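You operate a simulated robot arm through the tools that you are given. There is no shell and no other tool.

The job below is to be done with a simulated robot arm. You get a single attempt, and the scene is never put back.

TASK
Put things in order on the top of the side table. At the end: the black hand clicker stands where the yellow spare radio stood; the yellow spare radio stands where the blue cloth stood; the blue cloth is on the brown carton (marked "CLIPS"); the orange stamp (marked "MEND") is on the grey sealed case; whatever was shut is shut again. Leave all else as you found it, and nothing knocked over.

It is judged by the outcome, as a careful person would: the job done as asked, and still so three seconds after it is handed in. It fails if anything else is knocked over, pushed out of place, dropped, spilled or broken. Flat cloth is picked up by pressing the open fingertips on it (5 to 10 N) and closing them slowly along it; thin cloth reads only 2 to 8 mm in the jaws.

THE ROBOT
A 7-joint arm with a two-finger parallel gripper, fixed in place. Base frame: the origin is at the foot of the arm, x ahead of it, y to its left, z up; the work surface is at about z = 0. Units: mm, degrees, N and s.
With the tool pointing down near the work surface it reaches from about 220 to 580 mm from the base axis. Its first joint turns from -66.0 to 66.0 degrees. Payload 2.5 kg.
The TCP is the grasp point between the finger pads, 23 mm short of the fingertips. In the tool frame z runs along the fingers and y along their closing line. Largest opening 94 mm; finger width 38, thickness 10; the body of the gripper, 54 by 96 mm, starts 39 mm behind the TCP.
Orientation is that of the tool frame in the base frame, as a unit quaternion [w, x, y, z]. With the fingers straight down and closing along the base's y, the tool's x points along the base's -x, its y along +y and its z along -z.

THE INTERFACE
- The arm moves only by the tool servo_tool. Its arguments are lists of equal length, an entry for each row: "gripper": the closure, from 0 (fully open) to 1 (shut); "delta_pos": the shift along the tool's x, y, z in units of 20 mm (1.0 is 20 mm), a list of three; "dr": the turn, a rotation vector about the tool's x, y, z in units of 6 degrees (1.0 is 6 degrees), a list of three. In form: {"gripper": [gripper, ...], "delta_pos": [[x, y, z], ...], "dr": [[wx, wy, wz], ...]}. A call has 1 to 20 rows; each row shifts and turns the commanded pose from where the row before left it, along the tool's axes as they then stand. A call with a number of a shift or a turn outside -1 to 1 is refused whole. Each row takes 0.2 s and may step no farther than 50 mm and 8.6 degrees from the row before; otherwise, or with a gripper value out of range, the whole call is refused. Where a pose cannot be reached the arm comes as near as it can. A force on the tool above 40 N (or 10 N above the force at the start of the call, whichever is more), or a blocked arm, ends the call early, and 0.2 s more pass. The fingers move at their own pace (about 108 mm/s each) and stop on an object; they squeeze with about 27 N. The grip force told is the motor's: it shows also when the fingers shut on nothing. Time passes only in rows, and 0.2 s behind the last, so rows that do not move let the fingers close. The reply holds the time, the measured pose of the TCP, the force on the tool along the base axes, the opening and the grip force, in the units named above and with some noise, with the torque about the TCP (base axes, N m) and any sound that the robot's microphone picked up.
- Cameras (640 x 400 px; columns grow to the right, rows downward): "scene" is fixed at [111.2, -401.2, 568.2]; the picture's right is [0.93, -0.37, 0.00], its down [-0.18, -0.44, -0.88] and it looks along [0.32, 0.82, -0.48] (base axes); focal length 358 px, centre (320, 200). "wrist" rides on the gripper at [86, 16, -74] in the tool frame; the picture's right is [-0.18, 0.98, 0.00], its down [-0.58, -0.11, -0.81] and it looks along [-0.79, -0.15, 0.59] (tool axes); focal length 243 px, centre (320, 200). There is no depth. A picture from a camera that has moved, and an enlarged one, comes with that camera's place and axes in the base frame and with its lens. The place of the scene camera against the robot may be out by one fixed shift of up to 25 mm in any direction.
- capture(camera): a new picture of that camera. The clock stands still meanwhile.
- zoom(camera, box): a new picture of the part [left, top, right, bottom] of that camera's present view, enlarged. The clock stands still meanwhile.
- job_done(): hands the job in; it is judged then, once.

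Nothing tells you positions but the pictures and the camera data. Unless the task says otherwise, let go and move clear before handing in.

The tools are called after "Request:" by a JSON object that holds its "op" and its "data". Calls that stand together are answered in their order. servo_tool: Moves the arm, as the interface text tells. Its arguments: {"type":"object","properties":{"gripper":{"type":"array","items":{"type":"number"}},"delta_pos":{"type":"array","items":{"type":"array","items":{"type":"number"}}},"dr":{"type":"array","items":{"type":"array","items":{"type":"number"}}}},"required":["gripper","delta_pos","dr"]} The other tools are called the same way: capture (camera) takes a picture; zoom (camera, box) takes an enlarged picture of a part of a camera's view; job_done () hands the job in.

At the start:

```text
time: 0.0
tcp_pos: [339.3, 112.6, 379.9]
tool_rot: [0.0, -0.001, 1.0, 0.001]
wrist_force: [0.5, 0.3, -0.8]
torque: [0.0, 0.0, 0.0]
gripper_width: 93.9
finger_force: 0.0
```

scene: 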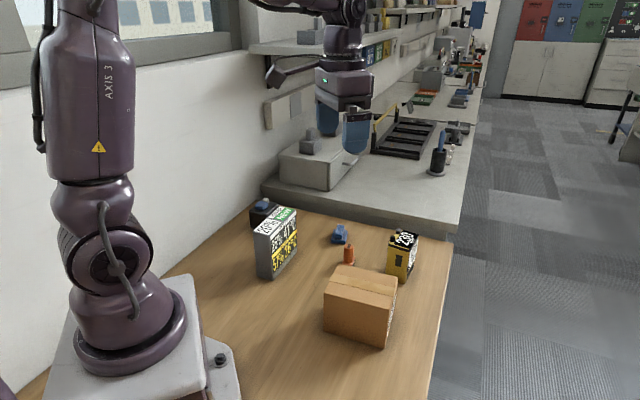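
wrist: 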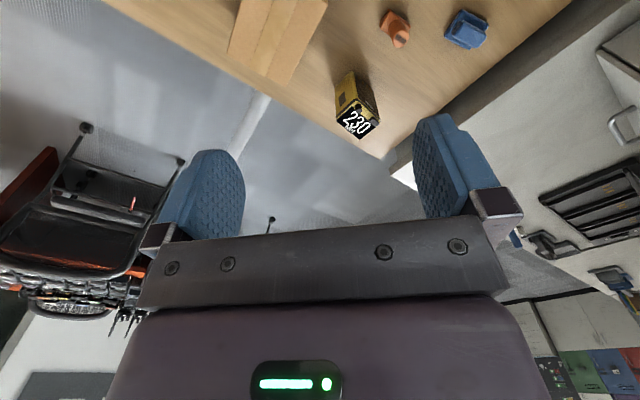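

I see a wooden side table with a brown carton, a yellow box-like object marked "230"/"28", an orange stamp-like thing, a blue object, a grey box with displays, and something dark with a blue top behind it. I will enlarge the views to identify each one.

Request:
{"op": "zoom", "data": {"camera": "scene", "box": [230, 180, 450, 360]}}

Request:
{"op": "zoom", "data": {"camera": "scene", "box": [240, 190, 340, 290]}}

Request:
{"op": "zoom", "data": {"camera": "scene", "box": [320, 210, 430, 300]}}

Request:
{"op": "zoom", "data": {"camera": "wrist", "box": [220, 0, 520, 180]}}

```text
2.22 times, centred on (340, 270) of scene
camera zoom: at [111.2, -401.2, 568.2], right [0.93, -0.37, 0.0], down [-0.18, -0.44, -0.88], along [0.32, 0.82, -0.48], focal length 795 px, centre (276, 44)
```

zoom: 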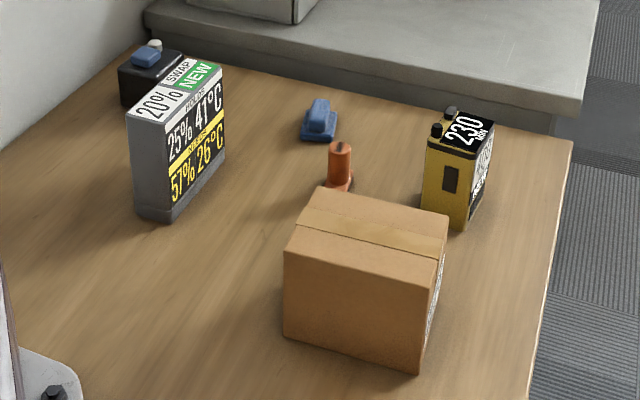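

```text
4.00 times, centred on (290, 240) of scene
camera zoom: at [111.2, -401.2, 568.2], right [0.93, -0.37, 0.0], down [-0.18, -0.44, -0.88], along [0.32, 0.82, -0.48], focal length 1431 px, centre (440, 40)
```

zoom: 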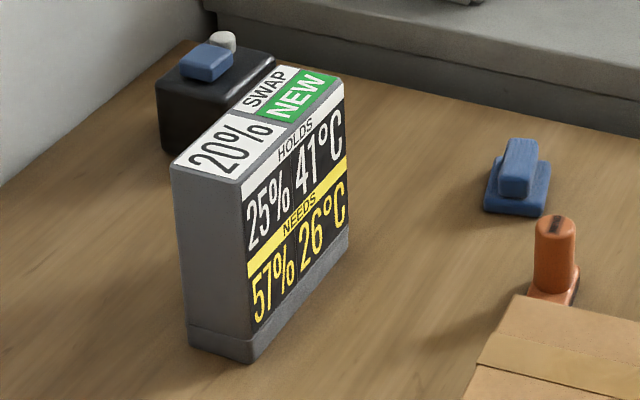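

```text
4.44 times, centred on (375, 255) of scene
camera zoom: at [111.2, -401.2, 568.2], right [0.93, -0.37, 0.0], down [-0.18, -0.44, -0.88], along [0.32, 0.82, -0.48], focal length 1590 px, centre (76, -44)
```

zoom: 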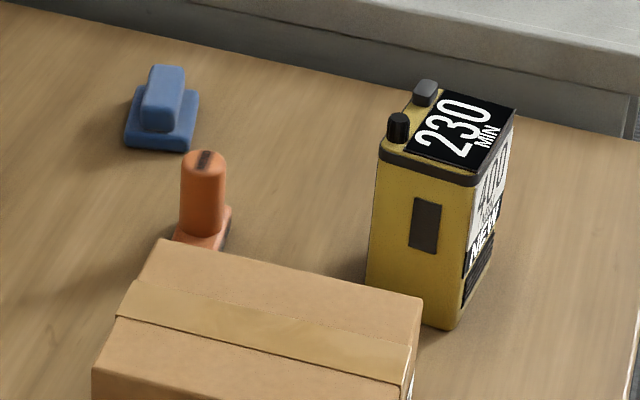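

```text
2.13 times, centred on (370, 90) of wrist
camera zoom: at [253.8, 128.9, 455.1], right [0.18, 0.98, 0.0], down [0.58, -0.11, 0.81], along [0.79, -0.15, -0.59], focal length 518 px, centre (213, 435)
```

zoom: 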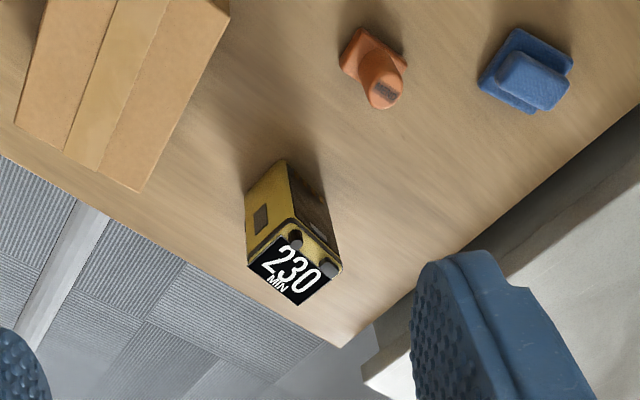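

I can see the yellow radio near (500, 135), the orange stamp near (415, 220), a blue block near (450, 332), the grey labelled case, a black box behind it and the carton. No cloth or clicker is obvious yet, so I'll tilt the wrist to look straight down on the table.

Request:
{"op": "servo_tool", "data": {"gripper": [0, 0, 0, 0, 0, 0], "delta_pos": [[0, 0, 0], [0, 0, 0], [0, 0, 0], [0, 0, 0], [0, 0, 0], [0, 0, 0]], "dr": [[0, 1, 0], [0, 1, 0], [0, 1, 0], [0, 1, 0], [0, 1, 0], [0, 1, 0]]}}

Request:
{"op": "capture", "data": {"camera": "wrist"}}

```text
time: 1.4
tcp_pos: [339.5, 112.8, 381.5]
tool_rot: [-0.309, -0.001, 0.951, 0.0]
wrist_force: [0.2, -0.4, 0.0]
torque: [-0.03, 0.0, 0.03]
gripper_width: 94.2
finger_force: 0.0
```

```text
taken
camera wrist: at [314.3, 128.8, 492.0], right [0.15, 0.98, -0.11], down [0.94, -0.11, 0.31], along [0.29, -0.15, -0.94], focal length 243 px, centre (320, 200)
```

wrist: 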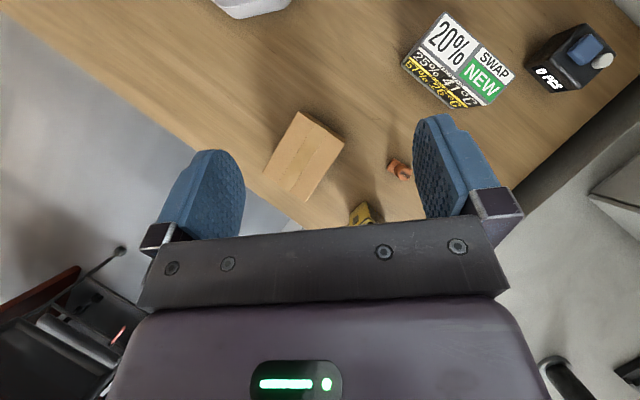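

The black box reads "0 PCS", so it looks like a counter, probably the clicker. I'll enlarge this view.

Request:
{"op": "zoom", "data": {"camera": "wrist", "box": [380, 0, 640, 160]}}

Request:
{"op": "zoom", "data": {"camera": "wrist", "box": [500, 0, 640, 110]}}

Request:
{"op": "zoom", "data": {"camera": "wrist", "box": [230, 90, 430, 230]}}

```text
2.46 times, centred on (510, 80) of wrist
camera zoom: at [314.3, 128.8, 492.0], right [0.15, 0.98, -0.11], down [0.94, -0.11, 0.31], along [0.29, -0.15, -0.94], focal length 597 px, centre (-148, 495)
```

zoom: 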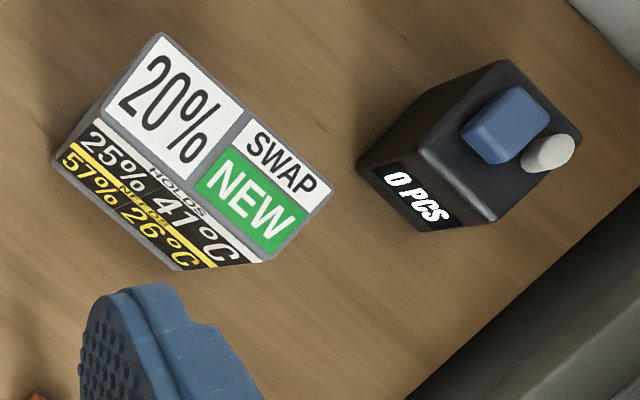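

```text
3.64 times, centred on (570, 55) of wrist
camera zoom: at [314.3, 128.8, 492.0], right [0.15, 0.98, -0.11], down [0.94, -0.11, 0.31], along [0.29, -0.15, -0.94], focal length 882 px, centre (-589, 727)
```

zoom: 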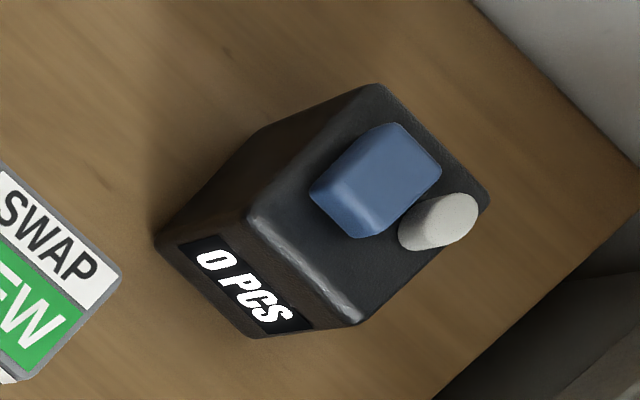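

```text
2.86 times, centred on (330, 160) of wrist
camera zoom: at [314.3, 128.8, 492.0], right [0.15, 0.98, -0.11], down [0.94, -0.11, 0.31], along [0.29, -0.15, -0.94], focal length 693 px, centre (291, 314)
```

zoom: 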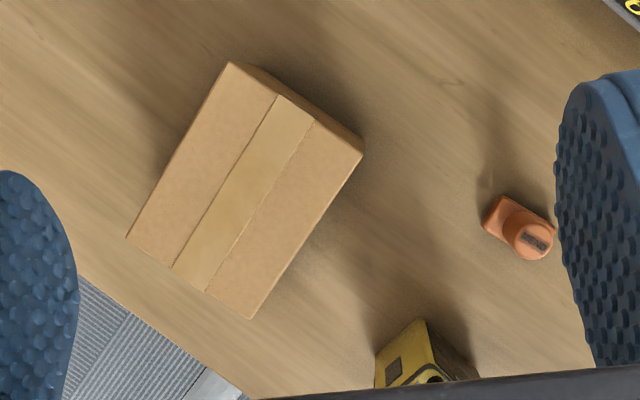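

The black device with the "0 PCS" display, blue button and white knob appears to be the clicker, so I must hold it by its sides and never press the button. Next I'll move over to look closely at the blue object near (450, 332).

Request:
{"op": "servo_tool", "data": {"gripper": [0, 0, 0, 0, 0, 0, 0, 0], "delta_pos": [[0, 1, 0], [0, 1, 0], [0, 1, 0], [0, 1, 0], [0, 1, 0], [0, 1, 0], [0, 1, 0], [0, 1, 0]], "dr": [[0, 0, 0], [0, 0, 0], [0, 0, 0], [0, 0, 0], [0, 0, 0], [0, 0, 0], [0, 0, 0], [0, 0, 0]]}}

Request:
{"op": "capture", "data": {"camera": "wrist"}}

```text
time: 3.2
tcp_pos: [339.1, 274.6, 381.4]
tool_rot: [-0.309, 0.0, 0.951, 0.0]
wrist_force: [0.3, 0.1, -0.8]
torque: [-0.01, -0.03, 0.02]
gripper_width: 94.0
finger_force: 0.1
```

```text
taken
camera wrist: at [314.2, 289.6, 492.0], right [0.15, 0.98, -0.11], down [0.94, -0.11, 0.31], along [0.29, -0.15, -0.94], focal length 243 px, centre (320, 200)
```

wrist: 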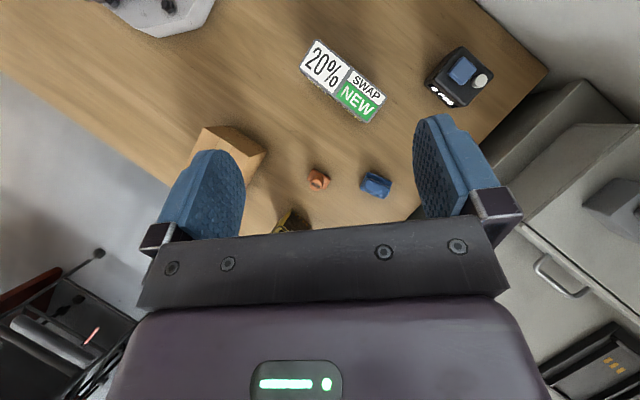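

Request:
{"op": "zoom", "data": {"camera": "wrist", "box": [280, 140, 430, 230]}}

Request:
{"op": "zoom", "data": {"camera": "wrist", "box": [290, 30, 510, 150]}}

```text
4.27 times, centred on (355, 185) of wrist
camera zoom: at [314.2, 289.6, 492.0], right [0.15, 0.98, -0.11], down [0.94, -0.11, 0.31], along [0.29, -0.15, -0.94], focal length 1035 px, centre (171, 264)
```

zoom: 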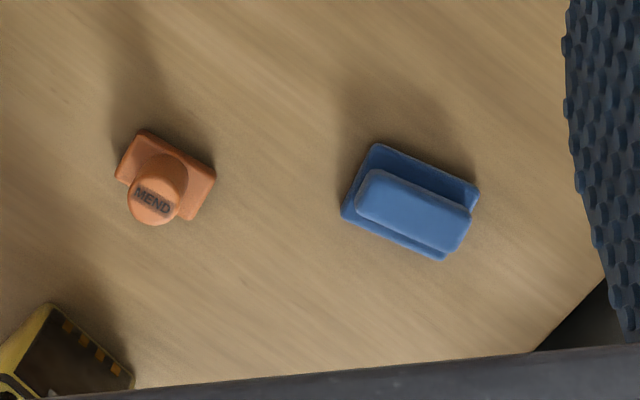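

```text
2.91 times, centred on (400, 90) of wrist
camera zoom: at [314.2, 289.6, 492.0], right [0.15, 0.98, -0.11], down [0.94, -0.11, 0.31], along [0.29, -0.15, -0.94], focal length 706 px, centre (87, 520)
```

zoom: 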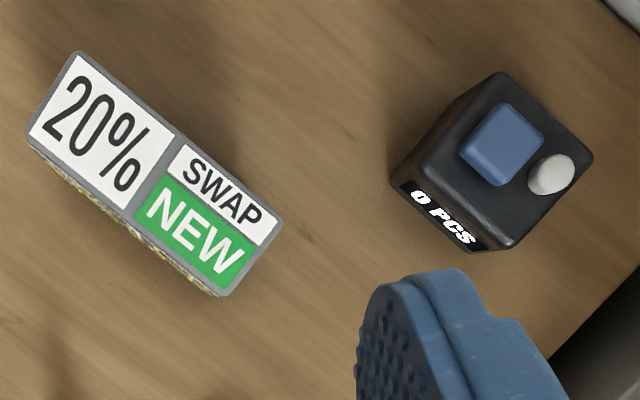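

The blue object looks like a folded blue cloth (about 54 x 37 mm, centred near (448, 332)), and it is the only candidate on the table. I'll enlarge it, the carton and the grey case further to check their shapes and measure them.

Request:
{"op": "zoom", "data": {"camera": "wrist", "box": [335, 155, 415, 205]}}

Request:
{"op": "zoom", "data": {"camera": "wrist", "box": [180, 110, 300, 190]}}

Request:
{"op": "zoom", "data": {"camera": "scene", "box": [320, 210, 370, 250]}}

Request:
{"op": "zoom", "data": {"camera": "scene", "box": [310, 250, 410, 360]}}

```text
8.00 times, centred on (375, 180) of wrist
camera zoom: at [314.2, 289.6, 492.0], right [0.15, 0.98, -0.11], down [0.94, -0.11, 0.31], along [0.29, -0.15, -0.94], focal length 1941 px, centre (-120, 360)
```

zoom: 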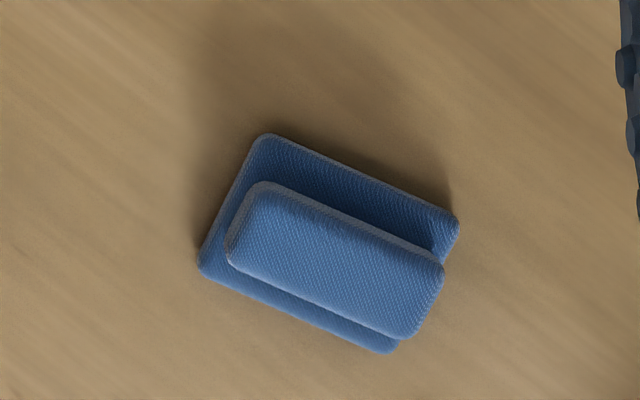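

```text
5.00 times, centred on (240, 150) of wrist
camera zoom: at [314.2, 289.6, 492.0], right [0.15, 0.98, -0.11], down [0.94, -0.11, 0.31], along [0.29, -0.15, -0.94], focal length 1213 px, centre (720, 450)
```

zoom: 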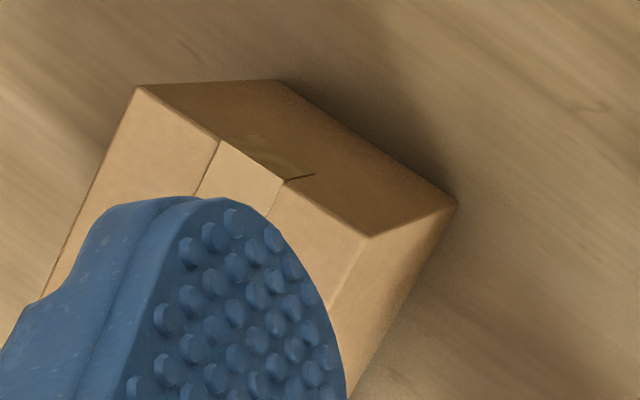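

```text
10.00 times, centred on (345, 230) of scene
camera zoom: at [111.2, -401.2, 568.2], right [0.93, -0.37, 0.0], down [-0.18, -0.44, -0.88], along [0.32, 0.82, -0.48], focal length 3576 px, centre (70, -100)
```

zoom: 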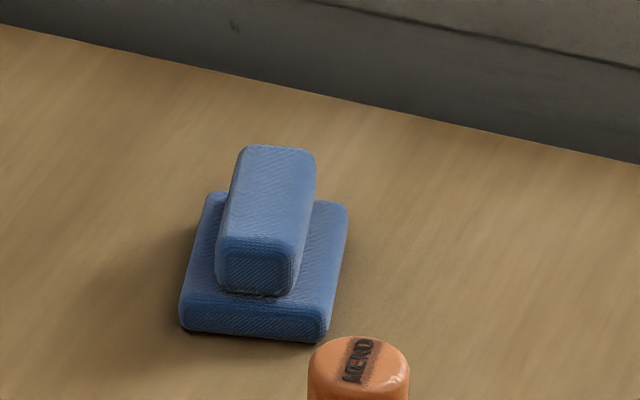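

```text
3.64 times, centred on (360, 305) of scene
camera zoom: at [111.2, -401.2, 568.2], right [0.93, -0.37, 0.0], down [-0.18, -0.44, -0.88], along [0.32, 0.82, -0.48], focal length 1300 px, centre (174, -182)
```

zoom: 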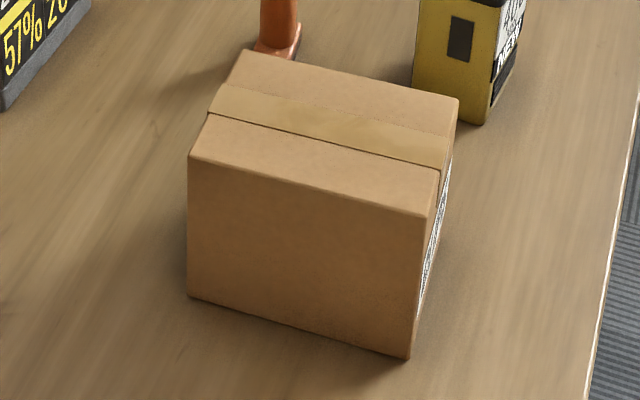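

The weave is clear: the blue thing is the folded blue cloth, the carton is about 118 x 88 x 97 mm centred near (364, 49), and the clicker is the "0 PCS" device. I'll level the tool, turn it to line up with the cloth's long axis, and hover over the cloth.

Request:
{"op": "servo_tool", "data": {"gripper": [0, 0, 0, 0, 0, 0, 0, 0, 0, 0, 0, 0], "delta_pos": [[0, 0, 0], [0, 0, 0], [0, 0, 0], [0, 0, 0], [0, 0, 0], [0, 0, 0], [0, 0, 0], [0, 0, 0], [0, 0, 0], [0, 0, 0], [0, 0, 0], [0, 0, 0]], "dr": [[0, -1, 0], [0, -1, 0], [0, -1, 0], [0, -1, 0], [0, -1, 0], [0, -1, 0], [0, 0, 0.9], [0, 0, 0.9], [0, 0, 0.9], [0, 0, 0.9], [0, 0, 0.9], [0, 0, 0.9]]}}

Request:
{"op": "servo_tool", "data": {"gripper": [0, 0, 0, 0, 0, 0, 0, 0, 0, 0, 0, 0], "delta_pos": [[-0.255, 0.445, 0.967], [-0.255, 0.445, 0.967], [-0.255, 0.445, 0.967], [-0.255, 0.445, 0.967], [-0.255, 0.445, 0.967], [-0.255, 0.445, 0.967], [-0.255, 0.445, 0.967], [-0.255, 0.445, 0.967], [-0.255, 0.445, 0.967], [-0.255, 0.445, 0.967], [-0.255, 0.445, 0.967], [-0.255, 0.445, 0.967]], "dr": [[0, 0, 0], [0, 0, 0], [0, 0, 0], [0, 0, 0], [0, 0, 0], [0, 0, 0], [0, 0, 0], [0, 0, 0], [0, 0, 0], [0, 0, 0], [0, 0, 0], [0, 0, 0]]}}

Request:
{"op": "capture", "data": {"camera": "wrist"}}

Request:
{"op": "capture", "data": {"camera": "scene"}}

```text
time: 5.8
tcp_pos: [338.8, 273.6, 381.5]
tool_rot: [0.0, 0.28, 0.96, 0.0]
wrist_force: [0.4, -0.3, 0.1]
torque: [0.02, 0.02, 0.05]
gripper_width: 94.0
finger_force: 0.1
```

```text
time: 8.4
tcp_pos: [449.0, 330.7, 149.8]
tool_rot: [0.0, 0.279, 0.96, 0.0]
wrist_force: [0.0, -0.5, -0.3]
torque: [0.0, -0.01, 0.01]
gripper_width: 94.0
finger_force: 0.1
```

```text
taken
camera wrist: at [384.9, 390.0, 223.8], right [0.68, 0.73, 0.0], down [0.43, -0.4, 0.81], along [0.59, -0.55, -0.59], focal length 243 px, centre (320, 200)
```

wrist: 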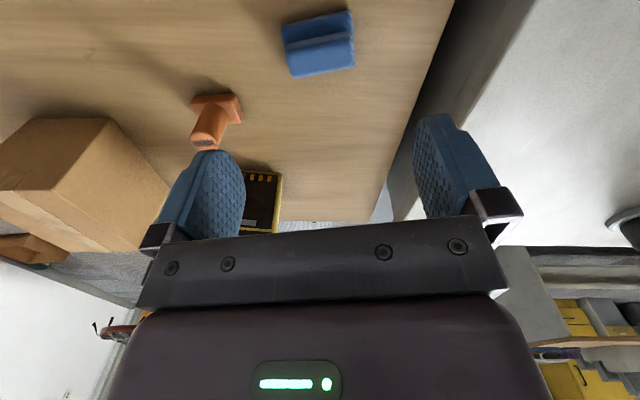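

```text
taken
```

scene: 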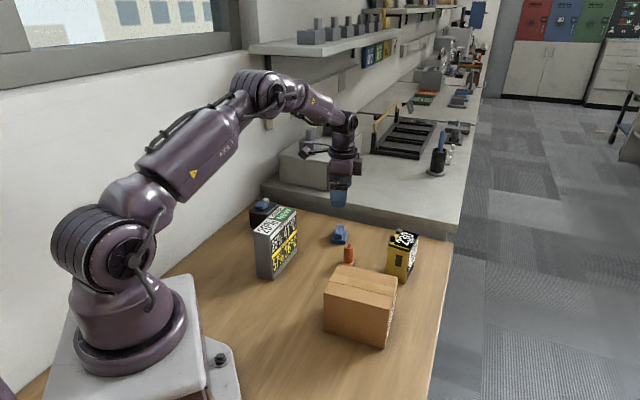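

The arm is hovering above the cloth and the view agrees with the estimate. I'll zoom in to check the alignment before lowering.

Request:
{"op": "zoom", "data": {"camera": "wrist", "box": [240, 0, 400, 100]}}

Request:
{"op": "zoom", "data": {"camera": "wrist", "box": [160, 70, 320, 230]}}

```text
4.00 times, centred on (320, 50) of wrist
camera zoom: at [384.9, 390.0, 223.8], right [0.68, 0.73, 0.0], down [0.43, -0.4, 0.81], along [0.59, -0.55, -0.59], focal length 970 px, centre (320, 800)
```

zoom: 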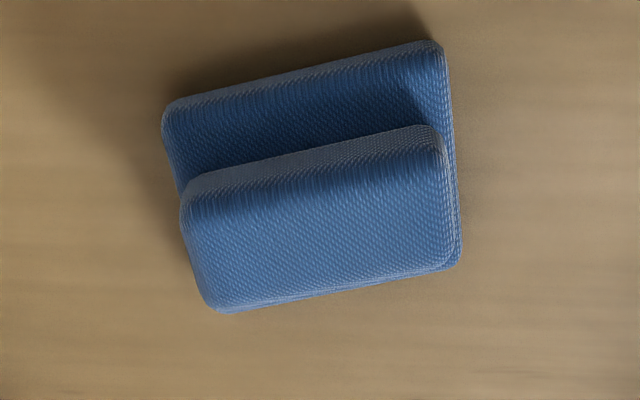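

```text
2.50 times, centred on (240, 150) of wrist
camera zoom: at [384.9, 390.0, 223.8], right [0.68, 0.73, 0.0], down [0.43, -0.4, 0.81], along [0.59, -0.55, -0.59], focal length 606 px, centre (520, 325)
```

zoom: 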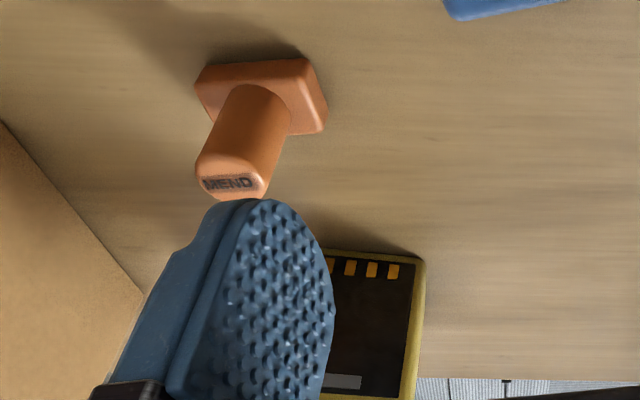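

The two views put the cloth's centre at about (448.5, 331.5) with its long axis at 58°, matching the tool now. I'll lower the open fingers around it to just above the table.

Request:
{"op": "servo_tool", "data": {"gripper": [0, 0, 0, 0, 0, 0, 0, 0], "delta_pos": [[0.04, 0.02, 0.77], [0, 0, 0.77], [0, 0, 0.77], [0, 0, 0.77], [0, 0, 0.77], [0, 0, 0.77], [0, 0, 0.77], [0, 0, 0.7]], "dr": [[0, 0, 0], [0, 0, 0], [0, 0, 0], [0, 0, 0], [0, 0, 0], [0, 0, 0], [0, 0, 0], [0, 0, 0]]}}

Request:
{"op": "capture", "data": {"camera": "wrist"}}

Request:
{"op": "zoom", "data": {"camera": "scene", "box": [300, 180, 400, 260]}}

```text
time: 10.2
tcp_pos: [447.7, 331.6, 27.7]
tool_rot: [0.0, 0.279, 0.96, -0.001]
wrist_force: [0.7, -1.3, -0.1]
torque: [-0.01, 0.01, 0.01]
gripper_width: 93.9
finger_force: 0.0
```

```text
taken
camera wrist: at [384.2, 391.2, 101.5], right [0.68, 0.73, 0.0], down [0.43, -0.4, 0.81], along [0.59, -0.55, -0.59], focal length 243 px, centre (320, 200)
```

wrist: 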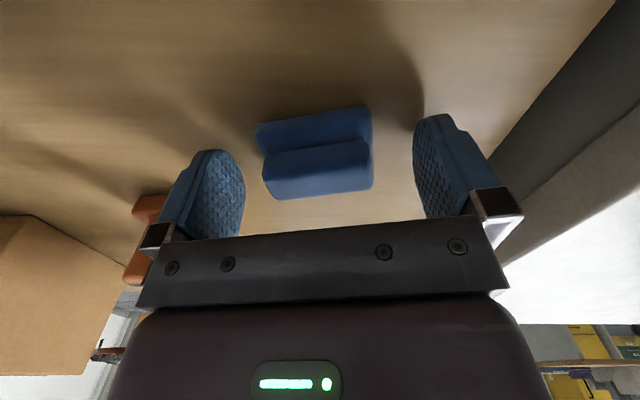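

```text
5.00 times, centred on (350, 220) of scene
camera zoom: at [111.2, -401.2, 568.2], right [0.93, -0.37, 0.0], down [-0.18, -0.44, -0.88], along [0.32, 0.82, -0.48], focal length 1788 px, centre (170, 100)
```

zoom: 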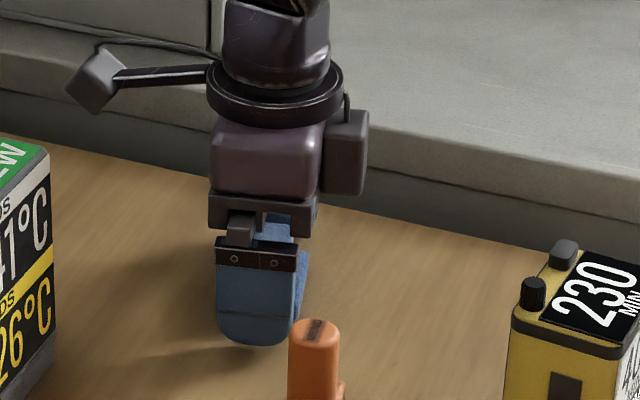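

The cloth sits between the open fingers with clearance on both sides. I'll close gently on it and check the reading.

Request:
{"op": "servo_tool", "data": {"gripper": [0.2, 0.35, 0.45, 0.6, 0.8, 1, 1], "delta_pos": [[0, 0, 0], [0, 0, 0], [0, 0, 0], [0, 0, 0], [0, 0, 0], [0, 0, 0], [0, 0, 0]], "dr": [[0, 0, 0], [0, 0, 0], [0, 0, 0], [0, 0, 0], [0, 0, 0], [0, 0, 0], [0, 0, 0]]}}

Request:
{"op": "capture", "data": {"camera": "wrist"}}

```text
time: 11.8
tcp_pos: [448.5, 331.6, 27.4]
tool_rot: [0.0, 0.279, 0.96, 0.0]
wrist_force: [-0.3, 1.2, -0.5]
torque: [-0.01, 0.02, -0.03]
gripper_width: 54.7
finger_force: 26.7
```

```text
taken
camera wrist: at [384.3, 391.0, 101.8], right [0.68, 0.73, 0.0], down [0.43, -0.4, 0.81], along [0.59, -0.55, -0.59], focal length 243 px, centre (320, 200)
```

wrist: 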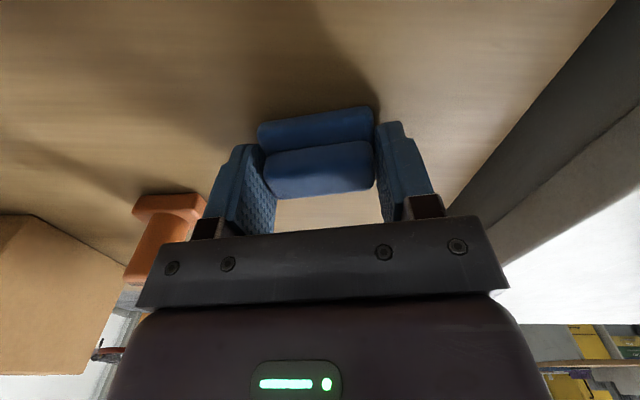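

The grip is firm at 54.7 mm. I'll lift the cloth straight up and check that it comes along.

Request:
{"op": "servo_tool", "data": {"gripper": [1, 1, 1, 1, 1, 1, 1, 1, 1, 1], "delta_pos": [[0, 0, -0.3], [0, 0, -0.6], [0, 0, -1], [0, 0, -1], [0, 0, -1], [0, 0, -1], [0, 0, -1], [0, 0, -1], [0, 0, -1], [0, 0, -1]], "dr": [[0, 0, 0], [0, 0, 0], [0, 0, 0], [0, 0, 0], [0, 0, 0], [0, 0, 0], [0, 0, 0], [0, 0, 0], [0, 0, 0], [0, 0, 0]]}}

Request:
{"op": "capture", "data": {"camera": "wrist"}}

Request:
{"op": "capture", "data": {"camera": "scene"}}

```text
time: 14.0
tcp_pos: [448.1, 330.8, 205.6]
tool_rot: [0.0, 0.279, 0.96, 0.0]
wrist_force: [0.2, 0.9, -0.1]
torque: [0.0, -0.03, -0.01]
gripper_width: 0.0
finger_force: 26.6
```

```text
taken
camera wrist: at [384.5, 390.8, 279.9], right [0.68, 0.73, 0.0], down [0.43, -0.4, 0.81], along [0.59, -0.55, -0.59], focal length 243 px, centre (320, 200)
```

wrist: 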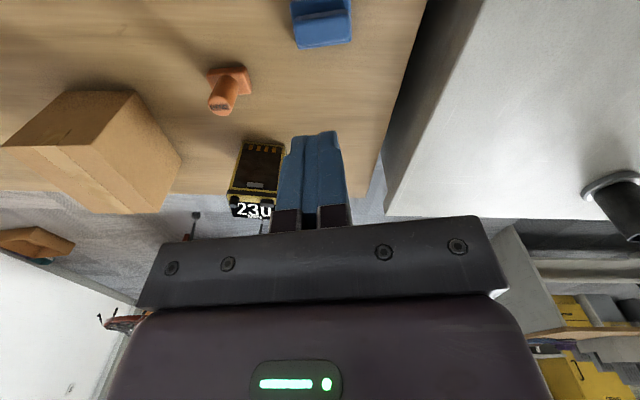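

```text
taken
```

scene: 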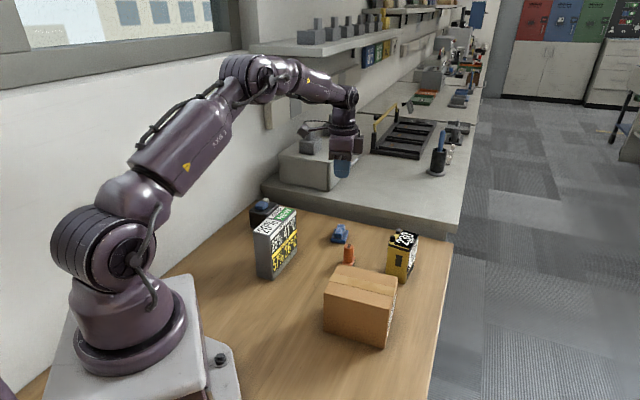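

The cloth slipped out of the fingers and is still on the table; gripping its ends does not hold. I'll look at how it lies now and re-grasp across the raised fold.

Request:
{"op": "zoom", "data": {"camera": "wrist", "box": [260, 0, 380, 75]}}

Request:
{"op": "zoom", "data": {"camera": "scene", "box": [320, 210, 370, 250]}}

```text
5.33 times, centred on (320, 38) of wrist
camera zoom: at [384.5, 390.8, 279.9], right [0.68, 0.73, 0.0], down [0.43, -0.4, 0.81], along [0.59, -0.55, -0.59], focal length 1294 px, centre (320, 1067)
```

zoom: 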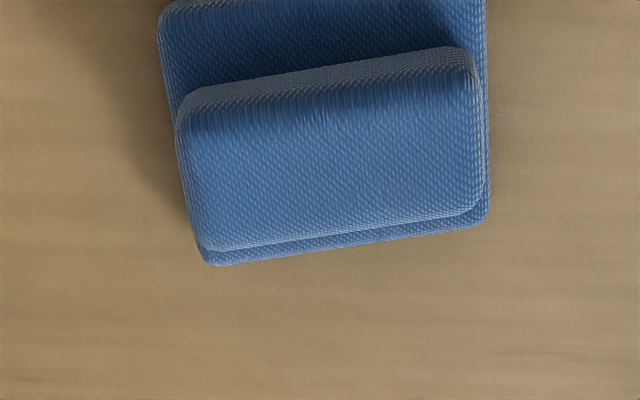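

```text
10.00 times, centred on (345, 230) of scene
camera zoom: at [111.2, -401.2, 568.2], right [0.93, -0.37, 0.0], down [-0.18, -0.44, -0.88], along [0.32, 0.82, -0.48], focal length 3576 px, centre (70, -100)
```

zoom: 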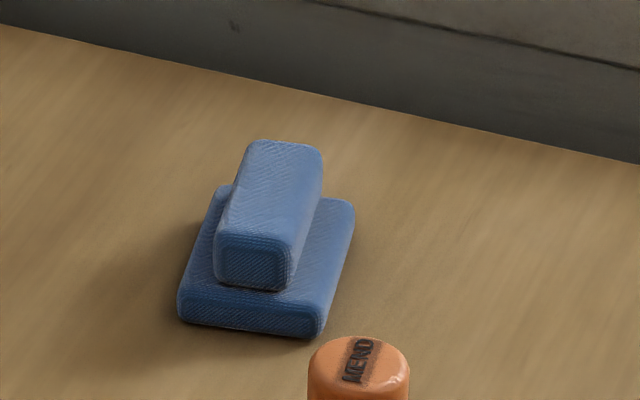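

The cloth shifted only a millimetre or two; its fold bar is about 21 mm wide, from about z = 9 to 24. I'll open up and turn the tool so the fingers close across that bar.

Request:
{"op": "servo_tool", "data": {"gripper": [0.3, 0.3, 0.3, 0.3, 0.3, 0.3, 0.3, 0.3, 0.3, 0.3, 0.3, 0.3, 0.3, 0.3, 0.3, 0.3], "delta_pos": [[0, 0, 0], [0, 0, 0], [0, 0, 0], [0, 0, 0], [0, 0, 0], [0, 0, 0], [0, 0, 0], [0, 0, 0], [0, 0, 0], [0, 0, 0], [0, 0, 0], [0, 0, 0], [0, 0, 0], [0, 0, 0], [0, 0, 0], [0, 0, 0]], "dr": [[0, 0, -0.952], [0, 0, -0.952], [0, 0, -0.952], [0, 0, -0.952], [0, 0, -0.952], [0, 0, -0.952], [0, 0, -0.952], [0, 0, -0.952], [0, 0, -0.952], [0, 0, -0.952], [0, 0, -0.952], [0, 0, -0.952], [0, 0, -0.952], [0, 0, -0.952], [0, 0, -0.952], [0, 0, -0.952]]}}

Request:
{"op": "capture", "data": {"camera": "wrist"}}

```text
time: 17.4
tcp_pos: [447.7, 330.5, 205.1]
tool_rot: [0.0, -0.493, 0.87, 0.0]
wrist_force: [-0.3, 0.1, -0.7]
torque: [0.03, -0.01, -0.03]
gripper_width: 65.7
finger_force: 0.1
```

```text
taken
camera wrist: at [390.2, 264.9, 279.8], right [-0.75, 0.66, 0.0], down [0.39, 0.44, 0.81], along [0.53, 0.6, -0.59], focal length 243 px, centre (320, 200)
```

wrist: 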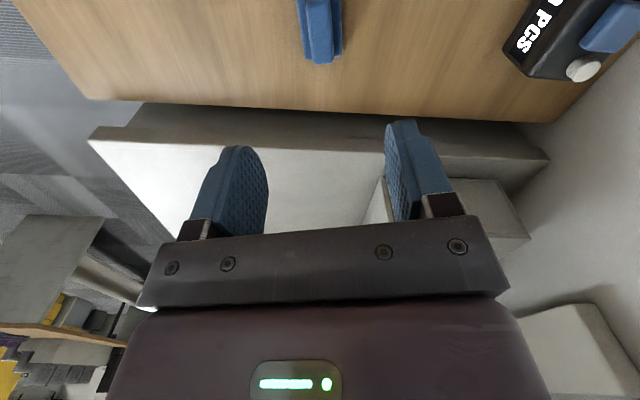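

The fingers now close across the fold bar. I'll lower partway to get a better view of it.

Request:
{"op": "servo_tool", "data": {"gripper": [0.3, 0.3, 0.3, 0.3, 0.3], "delta_pos": [[0, 0, 1], [0, 0, 1], [0, 0, 1], [0, 0, 1], [0, 0, 1]], "dr": [[0, 0, 0], [0, 0, 0], [0, 0, 0], [0, 0, 0], [0, 0, 0]]}}

Request:
{"op": "zoom", "data": {"camera": "wrist", "box": [240, 20, 400, 120]}}

```text
time: 18.6
tcp_pos: [449.7, 329.7, 106.7]
tool_rot: [0.0, -0.493, 0.87, 0.0]
wrist_force: [-0.3, 0.0, 0.4]
torque: [-0.03, 0.0, -0.01]
gripper_width: 65.6
finger_force: 0.0
```

```text
4.00 times, centred on (320, 70) of wrist
camera zoom: at [390.5, 264.6, 179.4], right [-0.75, 0.66, 0.0], down [0.39, 0.44, 0.81], along [0.54, 0.6, -0.59], focal length 970 px, centre (320, 720)
```

zoom: 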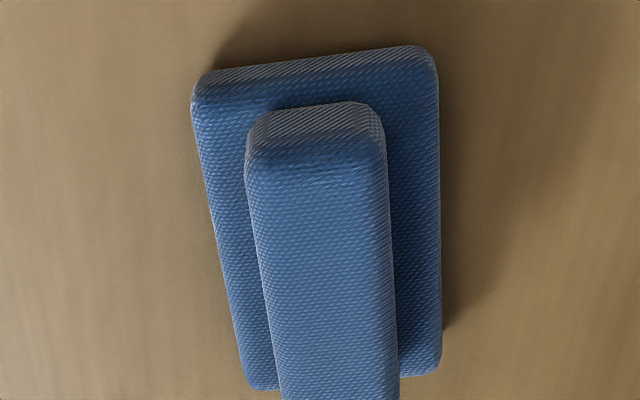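

The cloth now lies at about (450, 335), turned to about 54.6°, with the bar centred on it. I'll fine-tune the turn and position, then lower so the tips stop just above the base layer.

Request:
{"op": "servo_tool", "data": {"gripper": [0.3, 0.3, 0.3, 0.3, 0.3, 0.3, 0.3, 0.3], "delta_pos": [[0, 0, 0], [-0.26, 0.07, 0], [0, 0, 0.8], [0, 0, 0.8], [0, 0, 0.8], [0, 0, 0.6], [0, 0, 0.3], [0, 0, 0.2]], "dr": [[0, 0, 0.75], [0, 0, 0], [0, 0, 0], [0, 0, 0], [0, 0, 0], [0, 0, 0], [0, 0, 0], [0, 0, 0]]}}

Request:
{"op": "capture", "data": {"camera": "wrist"}}

Request:
{"op": "zoom", "data": {"camera": "scene", "box": [300, 180, 400, 260]}}

```text
time: 20.4
tcp_pos: [451.2, 335.6, 35.6]
tool_rot: [0.0, -0.458, 0.889, -0.001]
wrist_force: [-0.1, 0.8, 0.3]
torque: [0.02, -0.03, -0.01]
gripper_width: 66.1
finger_force: 0.2
```

```text
taken
camera wrist: at [387.2, 274.9, 109.5], right [-0.69, 0.72, 0.0], down [0.43, 0.41, 0.81], along [0.58, 0.56, -0.59], focal length 243 px, centre (320, 200)
```

wrist: 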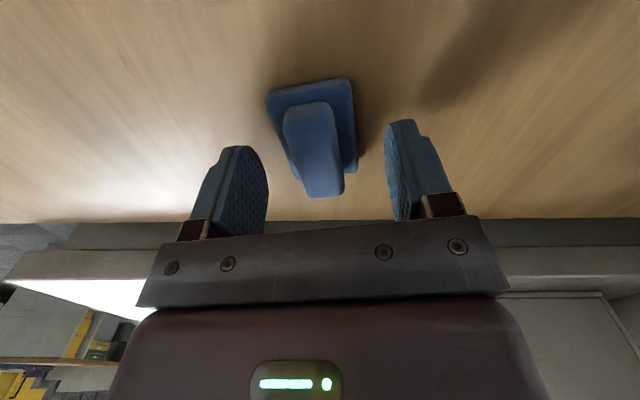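

```text
5.00 times, centred on (350, 220) of scene
camera zoom: at [111.2, -401.2, 568.2], right [0.93, -0.37, 0.0], down [-0.18, -0.44, -0.88], along [0.32, 0.82, -0.48], focal length 1788 px, centre (170, 100)
```

zoom: 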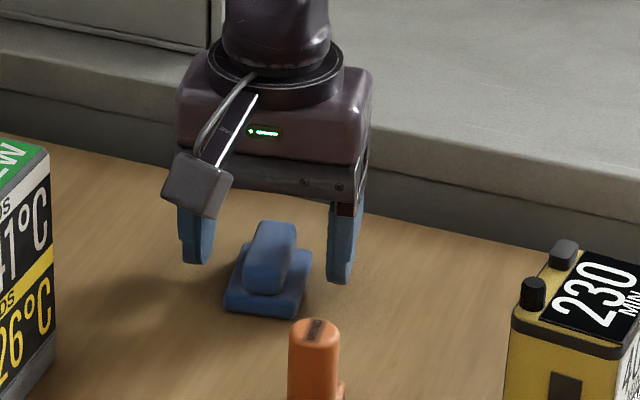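

The bar is centred between the fingers. I'll drop 1.5 mm more and close slowly on it.

Request:
{"op": "servo_tool", "data": {"gripper": [0.3, 0.45, 0.6, 0.7, 0.8, 0.9, 1, 1, 1], "delta_pos": [[0, 0, 0.08], [0, 0, 0], [0, 0, 0], [0, 0, 0], [0, 0, 0], [0, 0, 0], [0, 0, 0], [0, 0, 0], [0, 0, 0]], "dr": [[0, 0, 0], [0, 0, 0], [0, 0, 0], [0, 0, 0], [0, 0, 0], [0, 0, 0], [0, 0, 0], [0, 0, 0], [0, 0, 0]]}}

Request:
{"op": "servo_tool", "data": {"gripper": [1, 1, 1, 1], "delta_pos": [[0, 0, -0.15], [0, 0, -0.25], [0, 0, -0.4], [0, 0, -0.5]], "dr": [[0, 0, 0], [0, 0, 0], [0, 0, 0], [0, 0, 0]]}}

Request:
{"op": "capture", "data": {"camera": "wrist"}}

```text
time: 22.4
tcp_pos: [449.2, 336.4, 33.8]
tool_rot: [0.0, -0.458, 0.889, 0.001]
wrist_force: [0.1, -0.8, 0.2]
torque: [0.02, -0.02, -0.01]
gripper_width: 38.8
finger_force: 26.2
```

```text
time: 23.4
tcp_pos: [448.8, 336.9, 61.1]
tool_rot: [-0.001, -0.458, 0.889, 0.0]
wrist_force: [0.8, -0.3, -0.6]
torque: [-0.01, 0.03, 0.02]
gripper_width: 38.8
finger_force: 27.3
```

```text
taken
camera wrist: at [386.4, 275.2, 134.5], right [-0.69, 0.72, 0.0], down [0.43, 0.41, 0.81], along [0.58, 0.56, -0.59], focal length 243 px, centre (320, 200)
```

wrist: 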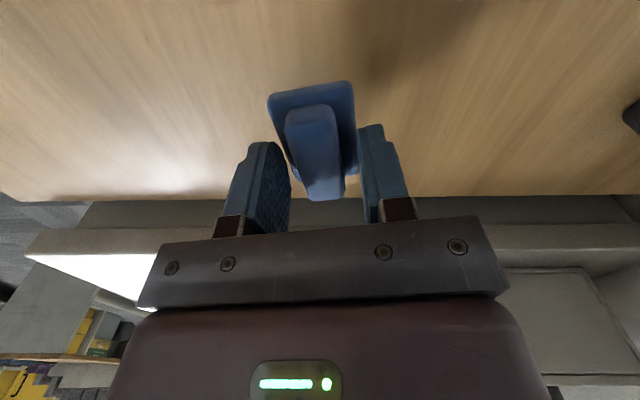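

The fingers closed at 38.8 mm, on the sides of the base, and the cloth has lifted with them. I'll look closely to see how well it is held before going higher.

Request:
{"op": "zoom", "data": {"camera": "wrist", "box": [200, 60, 440, 240]}}

Request:
{"op": "zoom", "data": {"camera": "scene", "box": [315, 185, 385, 245]}}

```text
2.22 times, centred on (320, 150) of wrist
camera zoom: at [386.4, 275.2, 134.5], right [-0.69, 0.72, 0.0], down [0.43, 0.41, 0.81], along [0.58, 0.56, -0.59], focal length 539 px, centre (320, 311)
```

zoom: 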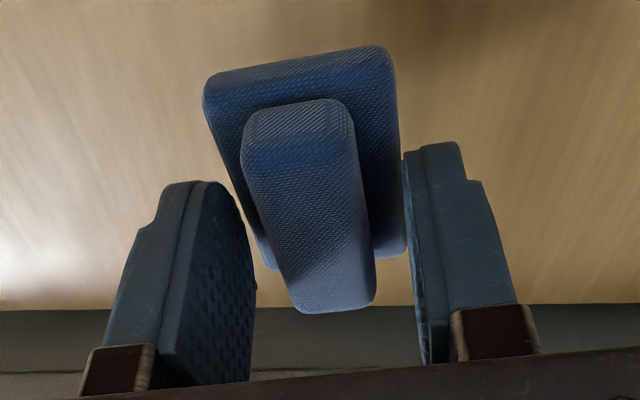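

```text
6.67 times, centred on (350, 215) of scene
camera zoom: at [111.2, -401.2, 568.2], right [0.93, -0.37, 0.0], down [-0.18, -0.44, -0.88], along [0.32, 0.82, -0.48], focal length 2384 px, centre (120, 100)
```

zoom: 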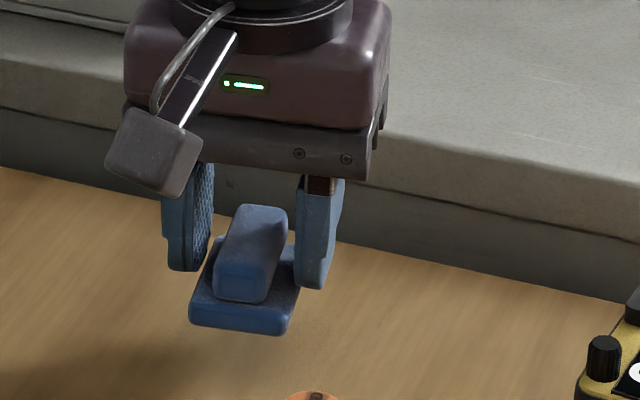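

The fingertips hold the sides of the base and it has not slipped over 27 mm. I'll continue lifting slowly and check again.

Request:
{"op": "servo_tool", "data": {"gripper": [1, 1, 1, 1, 1, 1], "delta_pos": [[0, 0, -0.1], [0, 0, -0.2], [0, 0, -0.3], [0, 0, -0.3], [0, 0, -0.2], [0, 0, -0.1]], "dr": [[0, 0, 0], [0, 0, 0], [0, 0, 0], [0, 0, 0], [0, 0, 0], [0, 0, 0]]}}

Request:
{"op": "zoom", "data": {"camera": "wrist", "box": [200, 60, 440, 240]}}

```text
time: 24.8
tcp_pos: [450.0, 335.3, 84.2]
tool_rot: [-0.001, -0.458, 0.889, 0.0]
wrist_force: [0.1, 0.2, 0.9]
torque: [-0.01, -0.02, 0.0]
gripper_width: 38.9
finger_force: 26.9
```

```text
2.22 times, centred on (320, 150) of wrist
camera zoom: at [386.9, 275.0, 158.2], right [-0.69, 0.72, 0.0], down [0.43, 0.41, 0.81], along [0.58, 0.56, -0.59], focal length 539 px, centre (320, 311)
```

zoom: 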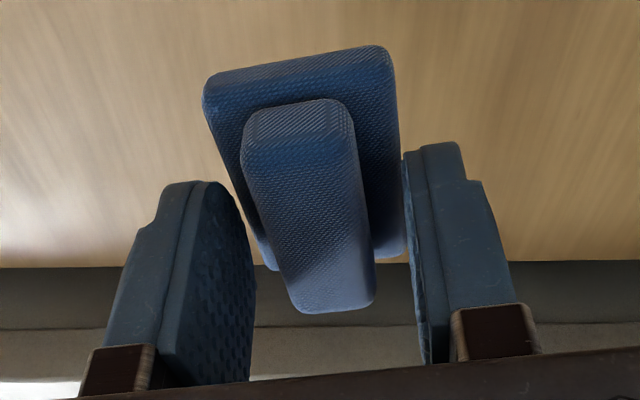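

The cloth sits exactly as before in the fingers, so the grip is sound. I'll raise it to about z = 165 and carry it slowly over the carton.

Request:
{"op": "servo_tool", "data": {"gripper": [1, 1, 1, 1, 1, 1, 1, 1], "delta_pos": [[0, 0, -0.3], [0, 0, -0.6], [0, 0, -0.7], [0, 0, -0.7], [0, 0, -0.7], [0, 0, -0.6], [0, 0, -0.3], [0, 0, -0.1]], "dr": [[0, 0, 0], [0, 0, 0], [0, 0, 0], [0, 0, 0], [0, 0, 0], [0, 0, 0], [0, 0, 0], [0, 0, 0]]}}

Request:
{"op": "servo_tool", "data": {"gripper": [1, 1, 1, 1, 1, 1, 1, 1, 1, 1, 1, 1, 1, 1, 1, 1, 1, 1, 1, 1], "delta_pos": [[0.3, -0.1, 0], [0.6, -0.2, 0], [0.78, -0.265, 0], [0.78, -0.265, 0], [0.78, -0.265, 0], [0.78, -0.265, 0], [0.78, -0.265, 0], [0.78, -0.265, 0], [0.78, -0.265, 0], [0.78, -0.265, 0], [0.78, -0.265, 0], [0.78, -0.265, 0], [0.78, -0.265, 0], [0.78, -0.265, 0], [0.78, -0.265, 0], [0.78, -0.265, 0], [0.78, -0.265, 0], [0.78, -0.265, 0], [0.5, -0.16, 0], [0.26, -0.08, 0]], "dr": [[0, 0, 0], [0, 0, 0], [0, 0, 0], [0, 0, 0], [0, 0, 0], [0, 0, 0], [0, 0, 0], [0, 0, 0], [0, 0, 0], [0, 0, 0], [0, 0, 0], [0, 0, 0], [0, 0, 0], [0, 0, 0], [0, 0, 0], [0, 0, 0], [0, 0, 0], [0, 0, 0], [0, 0, 0.55], [0, 0, 0.55]]}}

Request:
{"op": "capture", "data": {"camera": "wrist"}}

Request:
{"op": "capture", "data": {"camera": "scene"}}

```text
time: 26.6
tcp_pos: [450.2, 335.5, 163.9]
tool_rot: [0.0, -0.457, 0.889, 0.0]
wrist_force: [0.9, -0.5, -0.2]
torque: [-0.03, -0.03, 0.02]
gripper_width: 38.6
finger_force: 27.3
```

```text
time: 30.8
tcp_pos: [361.8, 49.8, 163.3]
tool_rot: [-0.001, -0.407, 0.914, 0.0]
wrist_force: [0.2, 0.4, 0.4]
torque: [0.0, -0.01, 0.02]
gripper_width: 38.7
finger_force: 27.2
```

```text
taken
camera wrist: at [293.5, -3.4, 237.5], right [-0.61, 0.8, 0.0], down [0.47, 0.36, 0.81], along [0.64, 0.49, -0.59], focal length 243 px, centre (320, 200)
```

wrist: 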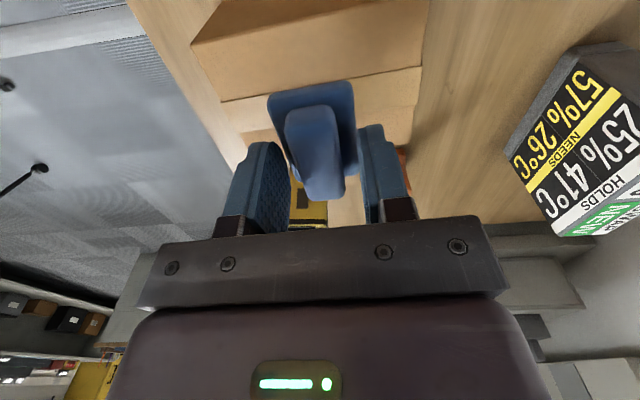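

```text
taken
```

scene: 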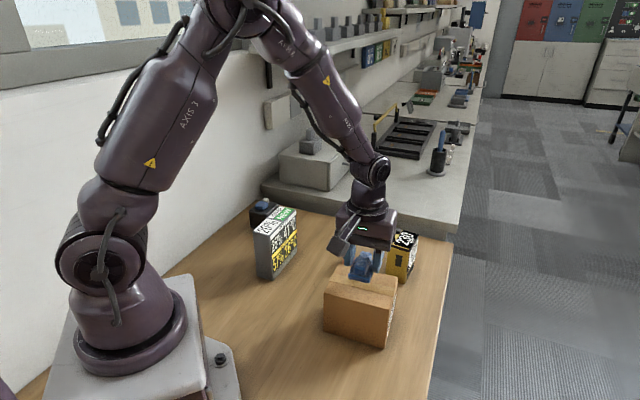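

The cloth hangs level over the carton's centre, and the carton corner I can see matches my estimate. I'll lower it to just above the carton top.

Request:
{"op": "servo_tool", "data": {"gripper": [1, 1, 1, 1, 1, 1], "delta_pos": [[-0.05, -0.12, 0.3], [0, 0, 0.4], [0, 0, 0.3], [0, 0, 0.2], [0, 0, 0.15], [0, 0, 0.1]], "dr": [[0, 0, 0], [0, 0, 0], [0, 0, 0], [0, 0, 0], [0, 0, 0], [0, 0, 0]]}}

Request:
{"op": "zoom", "data": {"camera": "scene", "box": [310, 220, 430, 320]}}

```text
time: 32.2
tcp_pos: [365.2, 49.4, 135.1]
tool_rot: [0.001, -0.405, 0.914, 0.0]
wrist_force: [0.0, 0.9, -0.1]
torque: [0.0, 0.0, 0.01]
gripper_width: 38.7
finger_force: 27.0
```

```text
4.00 times, centred on (370, 270) of scene
camera zoom: at [111.2, -401.2, 568.2], right [0.93, -0.37, 0.0], down [-0.18, -0.44, -0.88], along [0.32, 0.82, -0.48], focal length 1431 px, centre (120, -80)
```

zoom: 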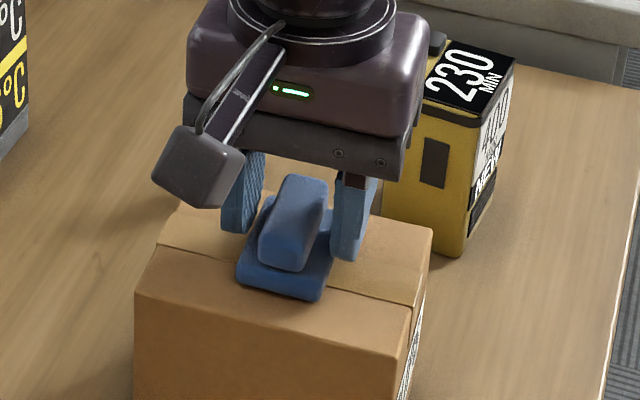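

It is only a few millimetres above the carton top. I'll lower in 1 mm steps and watch for contact force.

Request:
{"op": "servo_tool", "data": {"gripper": [1, 1, 1], "delta_pos": [[0, 0, 0.05], [0, 0, 0.05], [0, 0, 0.05]], "dr": [[0, 0, 0], [0, 0, 0], [0, 0, 0]]}}

Request:
{"op": "servo_tool", "data": {"gripper": [1, 1], "delta_pos": [[0, 0, 0.05], [0, 0, 0.0]], "dr": [[0, 0, 0], [0, 0, 0]]}}

```text
time: 33.0
tcp_pos: [366.0, 50.4, 133.8]
tool_rot: [0.001, -0.406, 0.914, -0.001]
wrist_force: [-8.2, -2.7, 26.8]
torque: [-0.06, 0.32, 0.0]
gripper_width: 38.5
finger_force: 27.0
```

```text
time: 33.6
tcp_pos: [364.8, 49.7, 130.6]
tool_rot: [0.002, -0.406, 0.914, 0.0]
wrist_force: [-7.9, -0.1, 37.1]
torque: [0.01, 0.24, 0.0]
gripper_width: 38.9
finger_force: 26.8
```

It is in contact and pressing harder than needed, so I'll ease off a couple of millimetres before letting go.

Request:
{"op": "servo_tool", "data": {"gripper": [1, 1, 1], "delta_pos": [[0, 0, -0.05], [0, 0, -0.05], [0, 0, 0]], "dr": [[0, 0, 0], [0, 0, 0], [0, 0, 0]]}}

```text
time: 34.4
tcp_pos: [365.3, 49.1, 132.1]
tool_rot: [-0.001, -0.405, 0.914, 0.0]
wrist_force: [2.1, 1.3, 4.1]
torque: [0.08, -0.2, 0.01]
gripper_width: 38.6
finger_force: 27.0
```

The force is down to about 4 N, with the cloth resting on the carton. I'll open slowly and check that it stays put.

Request:
{"op": "servo_tool", "data": {"gripper": [0.5, 0.4, 0.3, 0.2], "delta_pos": [[0, 0, 0], [0, 0, 0], [0, 0, 0], [0, 0, 0]], "dr": [[0, 0, 0], [0, 0, 0], [0, 0, 0], [0, 0, 0]]}}

Request:
{"op": "servo_tool", "data": {"gripper": [0.2, 0.2, 0.2, 0.2, 0.2, 0.2], "delta_pos": [[0, 0, -0.2], [0, 0, -0.5], [0, 0, -1], [0, 0, -1], [0, 0, -1], [0, 0, -1]], "dr": [[0, 0, 0], [0, 0, 0], [0, 0, 0], [0, 0, 0], [0, 0, 0], [0, 0, 0]]}}

Request:
{"op": "capture", "data": {"camera": "wrist"}}

Request:
{"op": "zoom", "data": {"camera": "scene", "box": [310, 200, 430, 350]}}

```text
time: 35.4
tcp_pos: [365.5, 48.4, 133.1]
tool_rot: [0.001, -0.406, 0.914, 0.0]
wrist_force: [0.4, 0.6, -0.3]
torque: [0.0, 0.02, -0.03]
gripper_width: 75.3
finger_force: 0.2
```

```text
time: 36.8
tcp_pos: [364.8, 50.0, 227.6]
tool_rot: [0.0, -0.406, 0.914, 0.0]
wrist_force: [-0.3, 0.0, 0.2]
torque: [0.01, 0.0, 0.0]
gripper_width: 75.1
finger_force: 0.1
```

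```text
taken
camera wrist: at [296.1, -3.7, 301.0], right [-0.61, 0.8, 0.0], down [0.47, 0.36, 0.81], along [0.64, 0.49, -0.59], focal length 243 px, centre (320, 200)
```

wrist: 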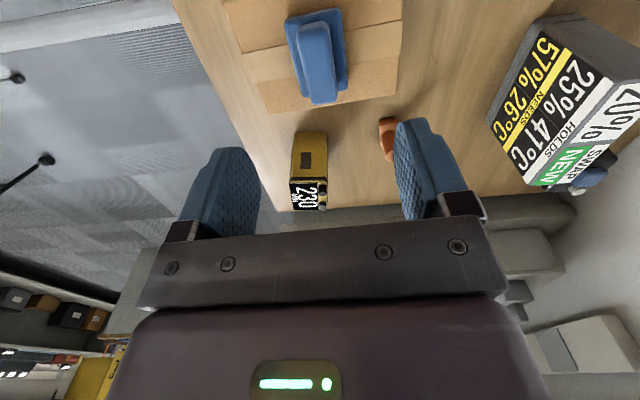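

```text
2.67 times, centred on (370, 275) of scene
camera zoom: at [111.2, -401.2, 568.2], right [0.93, -0.37, 0.0], down [-0.18, -0.44, -0.88], along [0.32, 0.82, -0.48], focal length 954 px, centre (187, 0)
```

zoom: 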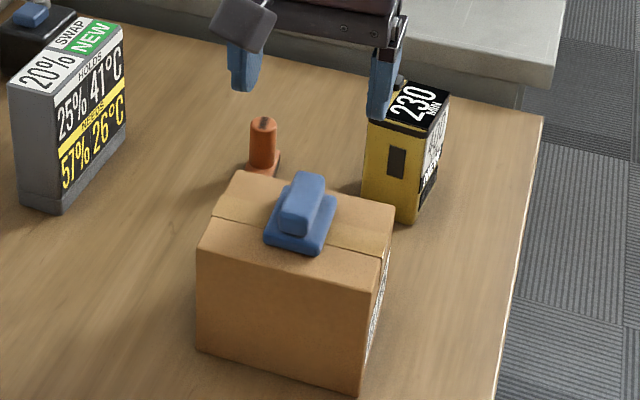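

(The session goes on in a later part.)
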